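You operate a simulated robot arm through the tools that you are given. There is no shell and no other tool. Be economical: measure what you need, move in short steps, check, and stop when the job is done.

You run a simulated robot arm. Do the job below in one go: nothing can be reset, and whatever is moved stays where it is left.

TASK
Fetch the orange refill from the top of the vice bench and stand it on top of the foot valve.
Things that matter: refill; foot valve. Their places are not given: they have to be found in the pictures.

Only the result counts: the job must be done as asked and must still hold three seconds after the hand-in. Knocking over, shifting, dropping, spilling or breaking anything else fails it.

THE ROBOT
A 7-joint arm with a two-finger parallel gripper, fixed in place. Base frame: the origin is at the foot of the arm, x ahead of it, y to its left, z up; the work surface is at about z = 80.4. Units: cm, rad, N and s.
With the tool pointing down near the work surface it reaches from about 24 to 68 cm from the base axis. Its first joint turns from -1.152 to 1.152 rad. Payload 2.4 kg.
Tool frame: the origin (TCP) lies between the finger pads and is the grasp point; the fingertips stand 3 cm ahead of it; z points along the fingers, y is the line along which they close. Largest opening 9.4 cm; finger width 2.8, thickness 1; the body of the gripper, 5 by 9.6 cm, starts 5.5 cm behind the TCP.
Orientation is that of the tool frame in the base frame, as a unit quaternion [w, x, y, z]. With the fingers straight down and closing along the base's y, the tool's x points along the base's -x, its y along +y and its z along -z.

THE INTERFACE
- The arm moves only by the tool step_arm. Its argument "series" is a list of rows, each a list of 3 entries, a list of its own where there are three numbers: the shift along the base's x, y, z in cm, then the turn, a rotation vector about the base's x, y, z in rad, then the closure in counts, from 0 (fully open) to 255 (shut). In form: [[[x, y, z], [ax, ay, az], jaw], ...]. A call has 1 to 8 rows; each row is the pose to reach, as a shift and turn from the pose commanded when the call began. Each row takes 0.2 s and may step no farther than 5 cm and 0.15 rad from the row before; otherwise, or with a gripper value out of range, the whole call is refused. Where a pose cannot be reached the arm comes as near as it can. A force on the tool above 40 N (or 10 N above the force at the start of the call, whichever is more), or a blocked arm, ends the call early, and 0.2 s more pass. Each finger travels about 15.3 cm/s and halts on what it meets, pressing with about 40 N; the grip force reading is that of the motor and also rises with nothing between the fingers. The clock runs only during rows and for 0.2 s after the last one: add rows that repeat a pose to give the fingers time. The reply holds the time, the measured pose of the TCP, the force on the tool along the base axes, the opening and the grip force, in the units named above and with some noise.
- Cameras (640 x 400 px; columns grow to the right, rows downward): "scene" is fixed at [4.02, 48.43, 142.75]; the picture's right is [-0.65, -0.76, 0.00], its down [-0.54, 0.47, -0.70] and it looks along [0.53, -0.46, -0.72] (base axes); focal length 352 px, centre (320, 200). "wrist" rides on the gripper at [-3.7, 0, -5.8] in the tool frame; the picture's right is [0.00, -1.00, 0.00], its down [0.97, 0.00, -0.24] and it looks along [0.24, 0.00, 0.97] (tool axes); focal length 218 px, centre (320, 200).
- snapshot(camera): a new picture of that camera. The clock stands still meanwhile.
- pixel_to_xyz(camera, pixels): for up to 12 pixels [column, row] of the newest picture of that camera ("zoom" is the newest enlarged one), the place [x, y, z] in the base frame of the surface seen there, good to about 0.2 cm. The clock stands still meanwhile.
- inspect(camera, box): a new picture of the part [left, top, right, bottom] of that camera's present view, enlarged. The clock stands still meanwhile.
- sign_off(): hands the job in; it is judged then, once.

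Go step by step. Measure first, check grasps and placings, and put right what went wrong. The budget is 60 turns and 22 pictures, counting those below and the enlarged ones. Unless the task says otherwise, let go and move clear before handing in, and close with one line.

The tools are called after "Request:" as a command line: name --argument value ..., lists and objects as JSON in quotes. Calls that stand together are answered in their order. step_arm: Moves the arm, as the interface text tells. Its arguments: {"type":"object","properties":{"series":{"type":"array"}},"required":["series"]} The other tools are called the same way: snapshot (camera) takes a picture; pixel_to_xyz (camera, pixels) gives the place of the surface under pixels of a picture; inspect (camera, box) takes an enlarged picture of a part of a camera's view; sign_off () hands the job in.

At the start:

```text
t: 0.0
position: [27.84, 25.83, 107.76]
tcp_rot: [0.0, 0.0, 1.0, 0.001]
ft_force: [-0.1, -0.5, 1.0]
finger_gap: 9.39
grip_force: 0.2
```

scene: 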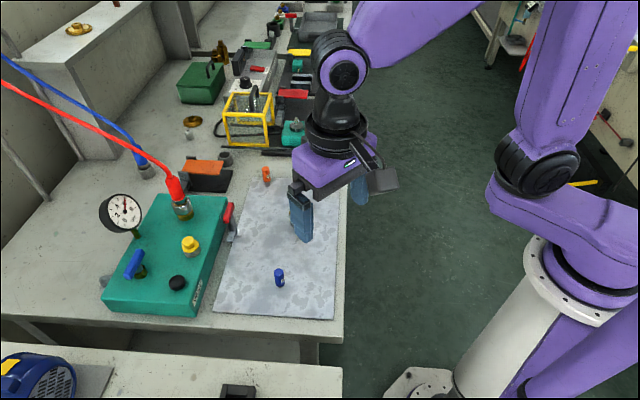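
wrist: 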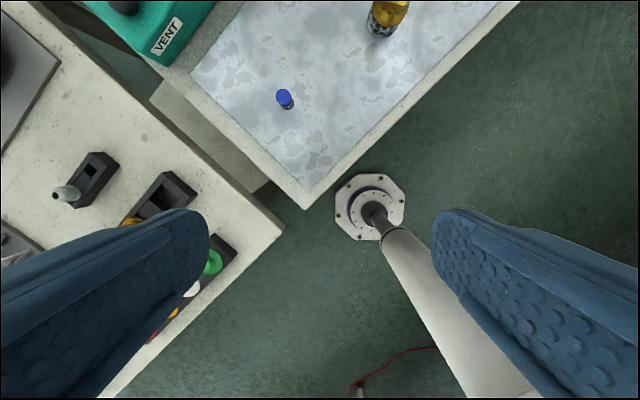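

The scene shows a small orange item near (266,175) and a blue one near (279,277); the wrist view shows a yellow-topped object at (388,15). I'll enlarge the region around these.

Request:
inspect --camera "scene" --box '[170, 140, 350, 252]'

Request:
inspect --camera "scene" --box '[170, 0, 350, 160]'

```text
3.56 times, centred on (260, 196) of scene
```

zoom: 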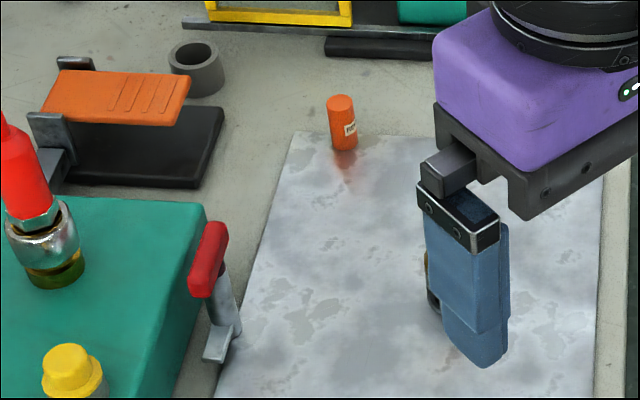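

```text
2.50 times, centred on (260, 80) of scene
```

zoom: 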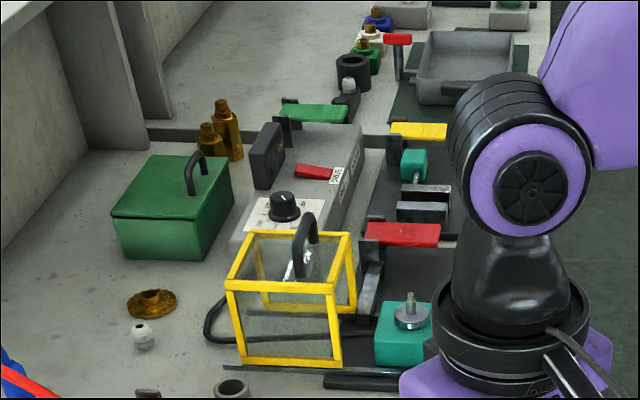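

An orange cylinder labelled on the side stands at the plate's edge, and there's an orange-pad pedal-like device; the brass piece in the wrist view is hidden behind the finger. I'll measure and look closer at the wrist view.

Request:
inspect --camera "wrist" --box '[300, 0, 480, 112]'

Request:
pixel_to_xyz --camera "scene" --pixels '[[266, 168], [266, 175], [267, 186], [205, 167], [215, 182], [279, 271], [280, 290], [300, 150], [225, 157], [190, 243], [244, 88], [253, 178]]'

```text
3.56 times, centred on (390, 56) of wrist
```

zoom: 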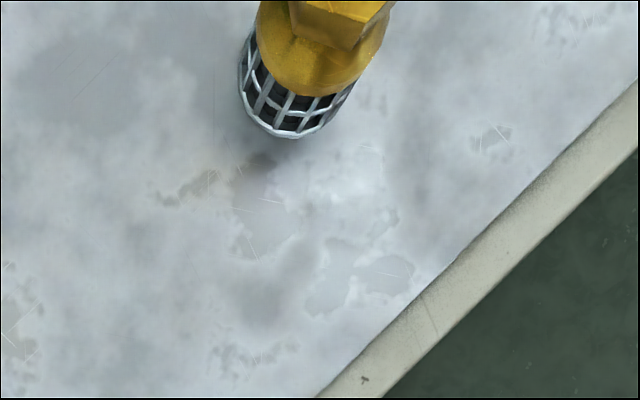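

```text
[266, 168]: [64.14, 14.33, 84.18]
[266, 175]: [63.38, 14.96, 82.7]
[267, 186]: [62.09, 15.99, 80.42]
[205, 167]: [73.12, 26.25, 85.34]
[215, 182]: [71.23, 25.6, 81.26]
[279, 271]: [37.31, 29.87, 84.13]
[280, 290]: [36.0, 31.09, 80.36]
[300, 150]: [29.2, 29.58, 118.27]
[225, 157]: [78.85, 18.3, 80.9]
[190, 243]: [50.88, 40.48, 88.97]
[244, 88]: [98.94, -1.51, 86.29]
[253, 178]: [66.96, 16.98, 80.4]
```

The brass piece with a strainer basket (a suction foot valve) stands on the plate near (46,18), hidden from the scene camera by the fingers. I'll move the hand over toward +x/-y at height to view both.

Request:
step_arm --series '[[[2, -4, 1], [0, 0, 0], 0], [[4, -8, 2], [0, 0, 0], 0], [[6, -12, 2], [0, 0, 0], 0], [[8, -16, 2], [0, 0, 0], 0], [[11, -18, 2], [0, 0, 0], 0], [[14, -20, 2], [0, 0, 0], 0], [[17, -20, 2], [0, 0, 0], 0], [[17, -20, 2], [0, 0, 0], 0]]'

Request:
snapshot --camera "scene"

Request:
snapshot --camera "wrist"

```text
t: 1.8
position: [44.85, 5.84, 109.79]
tcp_rot: [0.0, 0.0, 1.0, 0.001]
ft_force: [-0.1, 0.0, 1.1]
finger_gap: 9.4
grip_force: 0.1
```

```text
16 pictures are left
```

scene: 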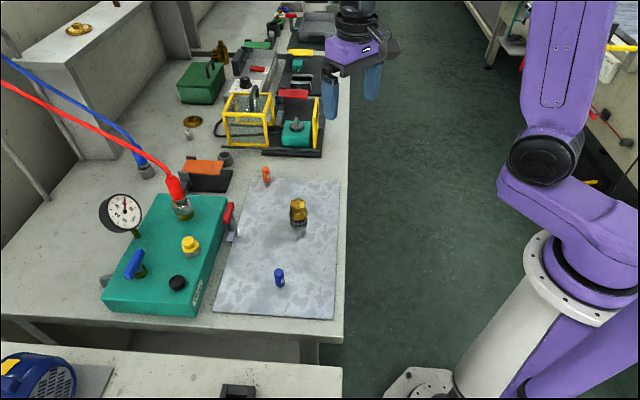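

```text
15 pictures are left
```

wrist: 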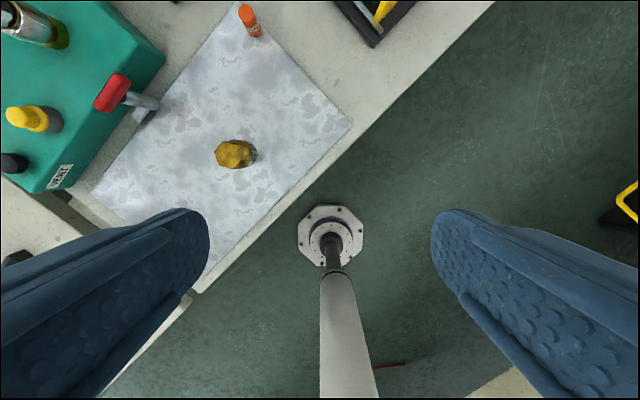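

Both items are now clear: orange cylinder at scene (266,175), brass foot valve at (298,212). I'll enlarge them for measuring.

Request:
inspect --camera "wrist" --box '[180, 110, 300, 185]'

Request:
inspect --camera "scene" --box '[250, 160, 330, 240]'

```text
5.33 times, centred on (240, 148) of wrist
```

zoom: 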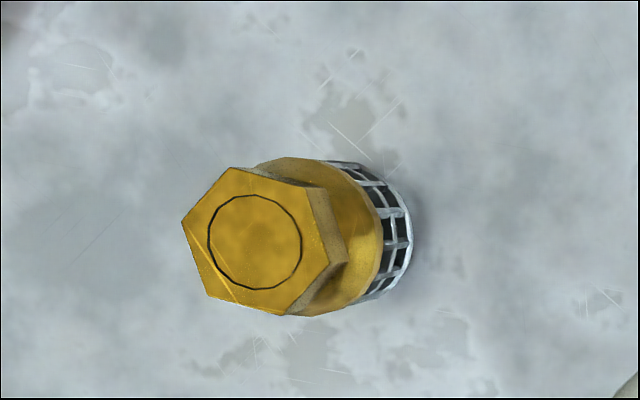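

```text
5.00 times, centred on (290, 200) of scene
```

zoom: 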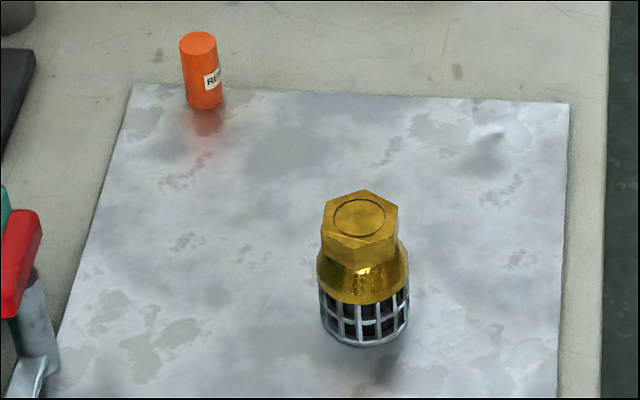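

The refill carries a "REF…" label and the foot valve has a flat hex top with a ring at zoom (360,217). I'll measure both tops and bases.

Request:
pixel_to_xyz --camera "zoom" --pixels '[[360, 217], [334, 217], [386, 217], [360, 200], [360, 234], [198, 42], [181, 42], [216, 42], [198, 34], [198, 50], [205, 107], [205, 80]]'

Request:
pixel_to_xyz --camera "wrist" --pixels '[[228, 155], [219, 155], [236, 155], [228, 147], [228, 163], [245, 10], [240, 10], [250, 10], [246, 5], [255, 35]]'

```text
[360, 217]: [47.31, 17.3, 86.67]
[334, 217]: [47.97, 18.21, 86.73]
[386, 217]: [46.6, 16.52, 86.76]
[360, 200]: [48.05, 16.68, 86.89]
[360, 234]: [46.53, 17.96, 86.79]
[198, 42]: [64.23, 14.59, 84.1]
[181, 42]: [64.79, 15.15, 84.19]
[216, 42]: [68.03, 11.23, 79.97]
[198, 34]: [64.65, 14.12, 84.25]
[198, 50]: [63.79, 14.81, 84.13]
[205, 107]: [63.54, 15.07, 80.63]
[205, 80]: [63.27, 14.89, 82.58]
```

```text
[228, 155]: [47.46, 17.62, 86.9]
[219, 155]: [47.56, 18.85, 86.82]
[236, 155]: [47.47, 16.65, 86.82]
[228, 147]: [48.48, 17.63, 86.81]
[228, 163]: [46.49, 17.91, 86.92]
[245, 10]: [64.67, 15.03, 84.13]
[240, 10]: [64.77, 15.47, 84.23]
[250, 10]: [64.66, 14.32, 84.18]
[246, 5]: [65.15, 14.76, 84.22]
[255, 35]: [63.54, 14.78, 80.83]
```

Refill: centre ≈ (64.3,14.6), z 80.4–84.15, about 1.7 wide. Foot valve's top: centre ≈ (47.35,17.4), z 86.8. I'll move above the refill with the jaw part-closed.

Request:
step_arm --series '[[[3.2, 1.5, -1], [0, 0, 0], 60], [[6.5, 3, -3], [0, 0, 0], 100], [[9.7, 4.4, -5], [0, 0, 0], 100], [[13, 5.9, -7], [0, 0, 0], 100], [[16.2, 7.3, -9], [0, 0, 0], 100], [[19.4, 8.8, -11], [0, 0, 0], 100], [[19.4, 8.8, -15], [0, 0, 0], 100], [[19.4, 8.8, -15], [0, 0, 0], 100]]'

Request:
snapshot --camera "wrist"

```text
t: 3.6
position: [64.01, 14.62, 95.11]
tcp_rot: [0.0, 0.0, 1.0, 0.0]
ft_force: [0.2, -0.7, -0.1]
finger_gap: 5.71
grip_force: 0.2
```

```text
12 pictures are left
```

wrist: 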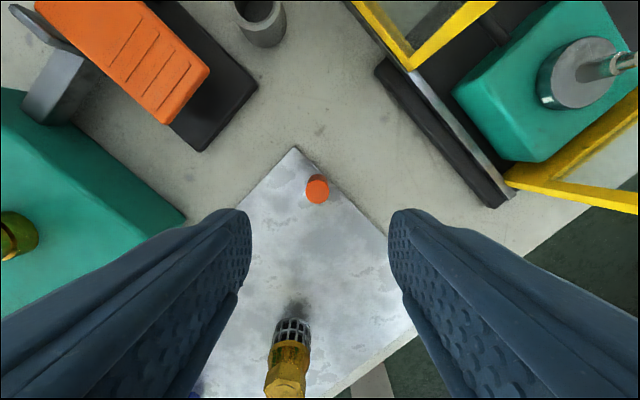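

The refill's top is at wrist (317,190), nearly centred between the fingers. I'll measure it precisely.

Request:
pixel_to_xyz --camera "wrist" --pixels '[[317, 191], [308, 191], [326, 191], [317, 183], [317, 200], [313, 187], [321, 187], [313, 196], [321, 196]]'

```text
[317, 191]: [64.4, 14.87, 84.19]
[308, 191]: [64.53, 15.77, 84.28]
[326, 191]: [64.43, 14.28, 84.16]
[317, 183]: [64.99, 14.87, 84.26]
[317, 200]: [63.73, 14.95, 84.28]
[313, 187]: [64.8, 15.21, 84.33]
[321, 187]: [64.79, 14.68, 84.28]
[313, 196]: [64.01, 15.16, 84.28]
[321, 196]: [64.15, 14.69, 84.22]
```

Centre ≈ (64.35,14.85). I'll descend to TCP z ≈ 83.8, tips just above the plate.

Request:
step_arm --series '[[[0.3, 0.2, -3], [0, 0, 0], 100], [[0.3, 0.2, -6], [0, 0, 0], 100], [[0.3, 0.2, -9], [0, 0, 0], 100], [[0.3, 0.2, -10.5], [0, 0, 0], 100], [[0.3, 0.2, -11.2], [0, 0, 0], 100], [[0.3, 0.2, -11.2], [0, 0, 0], 100]]'

Request:
snapshot --camera "wrist"

```text
t: 5.0
position: [64.44, 14.83, 83.59]
tcp_rot: [0.0, 0.0, 1.0, 0.0]
ft_force: [-0.2, -0.8, 0.2]
finger_gap: 5.74
grip_force: 0.1
```

```text
11 pictures are left
```

wrist: 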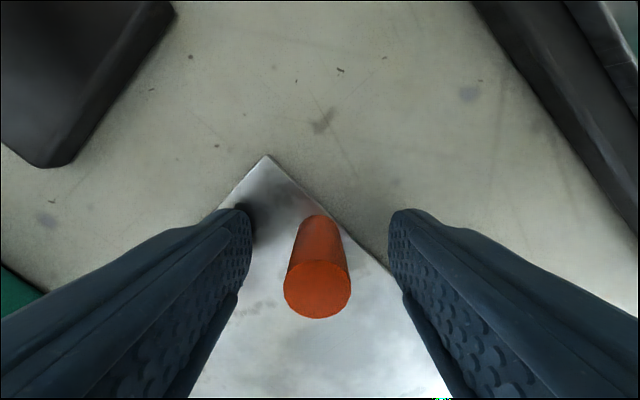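

The refill stands between the pads and the tips are clear of the plate. I'll close now.

Request:
step_arm --series '[[[0, 0, 0], [0, 0, 0], 140], [[0, 0, 0], [0, 0, 0], 180], [[0, 0, 0], [0, 0, 0], 200], [[0, 0, 0], [0, 0, 0], 215], [[0, 0, 0], [0, 0, 0], 235], [[0, 0, 0], [0, 0, 0], 255], [[0, 0, 0], [0, 0, 0], 255]]'

```text
t: 6.6
position: [64.37, 14.83, 83.61]
tcp_rot: [0.0, 0.0, 1.0, 0.0]
ft_force: [-0.2, 0.0, 0.2]
finger_gap: 1.49
grip_force: 40.1
```

The jaw halted at 1.49 cm with 40 N, so the refill is held. I'll lift it and check.

Request:
step_arm --series '[[[0, 0, 1], [0, 0, 0], 255], [[0, 0, 3], [0, 0, 0], 255], [[0, 0, 6], [0, 0, 0], 255], [[0, 0, 9], [0, 0, 0], 255], [[0, 0, 11.4], [0, 0, 0], 255], [[0, 0, 11.4], [0, 0, 0], 255]]'

Request:
snapshot --camera "wrist"

Request:
inspect --camera "scene" --box '[210, 90, 340, 240]'

```text
t: 8.0
position: [64.66, 14.94, 95.17]
tcp_rot: [-0.001, 0.0, 1.0, 0.0]
ft_force: [0.0, 0.2, 0.3]
finger_gap: 1.59
grip_force: 40.4
```

```text
10 pictures are left
```

wrist: 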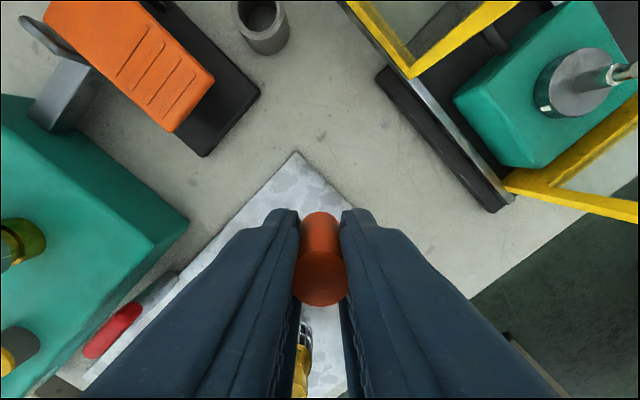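

```text
2.67 times, centred on (275, 165) of scene
```

zoom: 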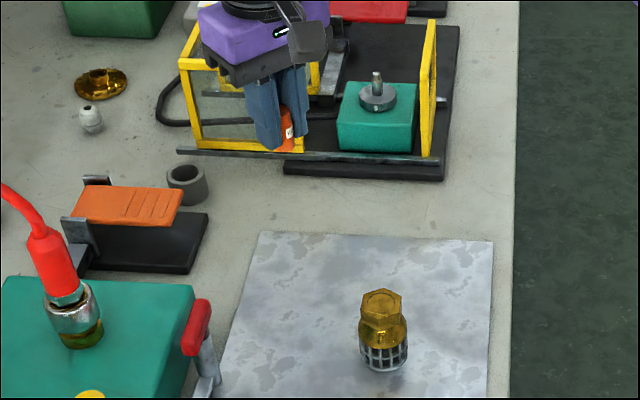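

The refill is held upright between the pads (wrist top at (320,278)). I'll measure where it sits relative to the TCP.

Request:
pixel_to_xyz --camera "wrist" --pixels '[[320, 278], [320, 300], [320, 258], [305, 278], [337, 278], [320, 218], [320, 235]]'

```text
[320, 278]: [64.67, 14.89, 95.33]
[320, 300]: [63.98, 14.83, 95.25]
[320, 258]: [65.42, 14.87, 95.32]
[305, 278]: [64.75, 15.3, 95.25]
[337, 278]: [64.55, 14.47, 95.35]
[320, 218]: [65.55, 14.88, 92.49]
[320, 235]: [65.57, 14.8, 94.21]
```

Refill axis coincides with the TCP within 0.1 cm and it's upright. I'll carry it over the foot valve at this height.

Request:
step_arm --series '[[[-3, 0.4, 0.5], [0, 0, 0], 255], [[-6.5, 1, 1], [0, 0, 0], 255], [[-10, 1.5, 1], [0, 0, 0], 255], [[-13, 2, 1], [0, 0, 0], 255], [[-15.5, 2.4, 1], [0, 0, 0], 255], [[-17.15, 2.6, 0], [0, 0, 0], 255], [[-17.15, 2.6, -2], [0, 0, 0], 255], [[-17.15, 2.6, -2], [0, 0, 0], 255]]'

Request:
inspect --camera "scene" --box '[240, 150, 350, 250]'

Request:
snapshot --camera "wrist"

```text
t: 9.8
position: [47.48, 17.44, 92.89]
tcp_rot: [0.0, 0.0, 1.0, 0.0]
ft_force: [0.2, 0.8, 0.2]
finger_gap: 1.66
grip_force: 39.9
```

```text
4.00 times, centred on (295, 200) of scene
```

zoom: 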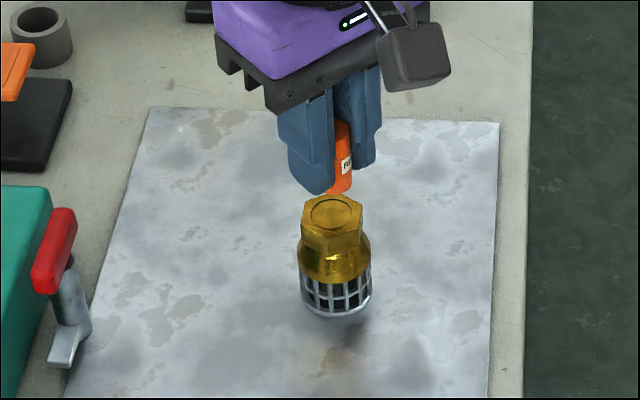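

```text
7 pictures are left
```

wrist: 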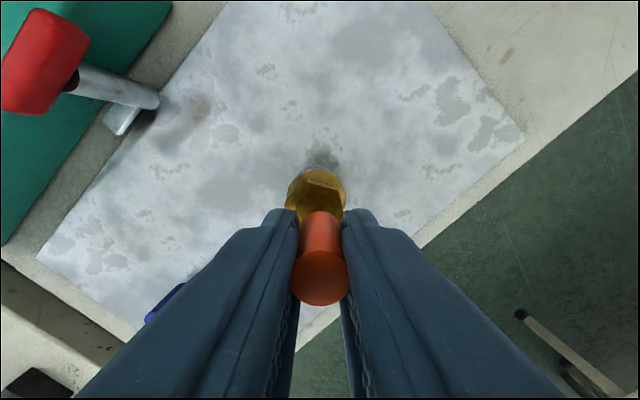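

The refill hangs just above the hex top (zoom (343,190) vs (332,211)). I'll measure both.

Request:
pixel_to_xyz --camera "zoom" --pixels '[[342, 189], [342, 184], [348, 180], [332, 211], [306, 208], [360, 213], [325, 199], [334, 230]]'

Request:
pixel_to_xyz --camera "wrist" --pixels '[[320, 278], [320, 260], [320, 296], [320, 217]]'

```text
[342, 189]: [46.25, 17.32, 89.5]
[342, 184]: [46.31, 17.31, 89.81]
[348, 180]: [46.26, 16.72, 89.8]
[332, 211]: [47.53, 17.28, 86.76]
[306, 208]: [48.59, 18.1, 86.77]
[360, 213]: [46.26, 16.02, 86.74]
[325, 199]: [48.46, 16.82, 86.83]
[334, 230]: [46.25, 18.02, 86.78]
```

```text
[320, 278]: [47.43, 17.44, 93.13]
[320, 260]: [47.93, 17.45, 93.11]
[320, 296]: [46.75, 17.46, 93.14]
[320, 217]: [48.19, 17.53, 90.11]
```

Refill bottom z ≈ 89.4, valve top 86.78, axes aligned within 0.15 cm. I'll descend about 2.6 cm, slowly at the end.

Request:
step_arm --series '[[[0, -0.05, -1], [0, 0, 0], 255], [[0, -0.05, -1.8], [0, 0, 0], 255], [[0, -0.05, -2.2], [0, 0, 0], 255], [[0, -0.05, -2.4], [0, 0, 0], 255], [[0, -0.05, -2.5], [0, 0, 0], 255], [[0, -0.05, -2.5], [0, 0, 0], 255]]'

Request:
inspect --camera "scene" --box '[270, 170, 330, 230]'

```text
t: 11.2
position: [47.47, 17.25, 90.57]
tcp_rot: [0.0, 0.0, 1.0, 0.0]
ft_force: [0.3, 0.4, 0.7]
finger_gap: 1.65
grip_force: 40.0
```

```text
6.67 times, centred on (300, 200) of scene
```

zoom: 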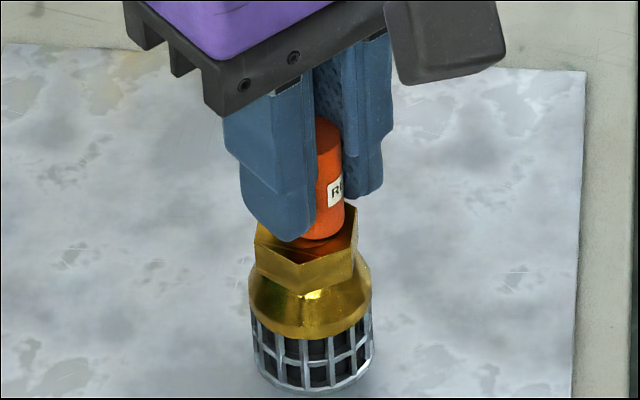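

The refill is a hair above the top with no contact force yet (0.7 N). I'll creep down 0.15 cm more.

Request:
step_arm --series '[[[0, 0, -0.05], [0, 0, 0], 255], [[0, 0, -0.1], [0, 0, 0], 255], [[0, 0, -0.1], [0, 0, 0], 255]]'

Request:
pixel_to_xyz --camera "zoom" --pixels '[[325, 237], [325, 230], [325, 250], [290, 250]]'

```text
t: 12.0
position: [47.37, 17.32, 90.5]
tcp_rot: [0.001, 0.0, 1.0, 0.0]
ft_force: [0.1, 0.6, 4.0]
finger_gap: 1.67
grip_force: 40.3
```

```text
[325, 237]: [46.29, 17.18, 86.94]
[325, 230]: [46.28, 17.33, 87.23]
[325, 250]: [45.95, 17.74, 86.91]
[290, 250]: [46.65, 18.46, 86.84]
```

The force rose to 4 N: the refill touches the top. I'll open gently in place.

Request:
step_arm --series '[[[0, 0, 0], [0, 0, 0], 212], [[0, 0, 0], [0, 0, 0], 205], [[0, 0, 0], [0, 0, 0], 195], [[0, 0, 0], [0, 0, 0], 170], [[0, 0, 0], [0, 0, 0], 140], [[0, 0, 0], [0, 0, 0], 110], [[0, 0, 0], [0, 0, 0], 110]]'

Request:
snapshot --camera "wrist"

```text
t: 13.6
position: [47.38, 17.16, 90.39]
tcp_rot: [0.0, 0.0, 1.0, 0.001]
ft_force: [-0.3, -0.6, -0.5]
finger_gap: 5.4
grip_force: 0.1
```

```text
5 pictures are left
```

wrist: 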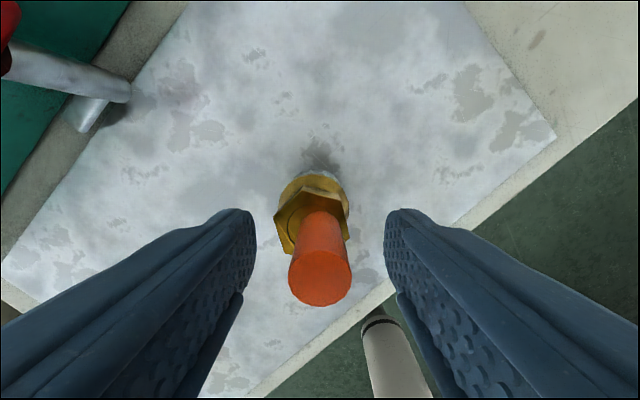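

The refill stands free at wrist (320,275) between the open fingers. I'll go straight up and clear, then check.

Request:
step_arm --series '[[[0, 0, 1], [0, 0, 0], 110], [[0, 0, 3], [0, 0, 0], 110], [[0, 0, 6], [0, 0, 0], 110], [[0, 0, 10], [0, 0, 0], 110], [[0, 0, 14], [0, 0, 0], 110], [[0, -4, 16], [0, 0, 0], 110], [[0, -8, 17], [0, 0, 0], 110], [[0, -8, 17], [0, 0, 0], 110]]'

Request:
inspect --camera "scene" --box '[260, 160, 340, 240]'

Request:
snapshot --camera "scene"

```text
t: 15.4
position: [47.78, 9.38, 107.45]
tcp_rot: [0.0, 0.001, 1.0, 0.0]
ft_force: [0.6, -1.1, 0.7]
finger_gap: 5.34
grip_force: 0.2
```

```text
5.00 times, centred on (300, 200) of scene
```

zoom: 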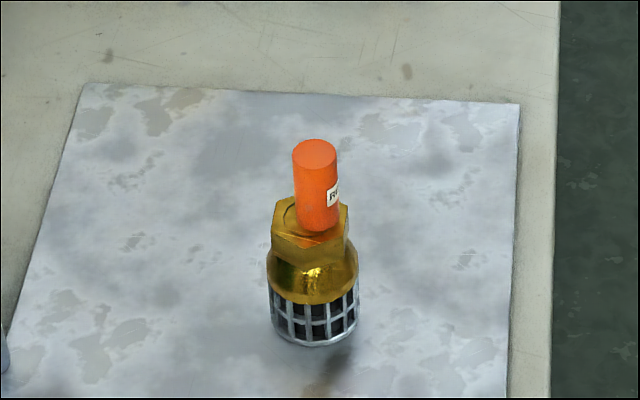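

```text
3 pictures are left
```

scene: 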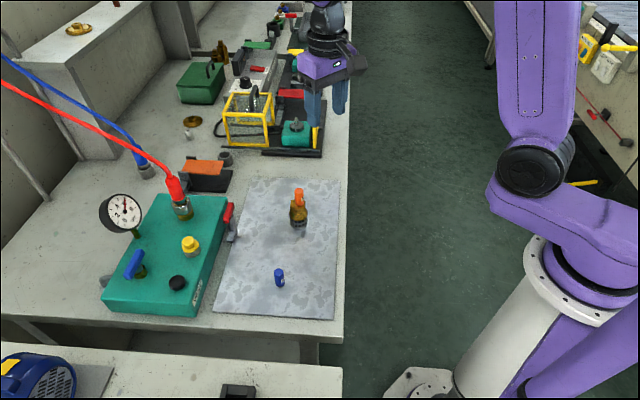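

The refill stands upright on the foot valve's hex top (zoom (318,185)), slightly off the middle but well within it. Nothing else has moved and the hand is clear, so I'm handing in.

Request:
sign_off

```text
The job is handed in.
```

The orange refill is standing upright on top of the foot valve, the gripper has let go and moved clear, and the job is handed in.
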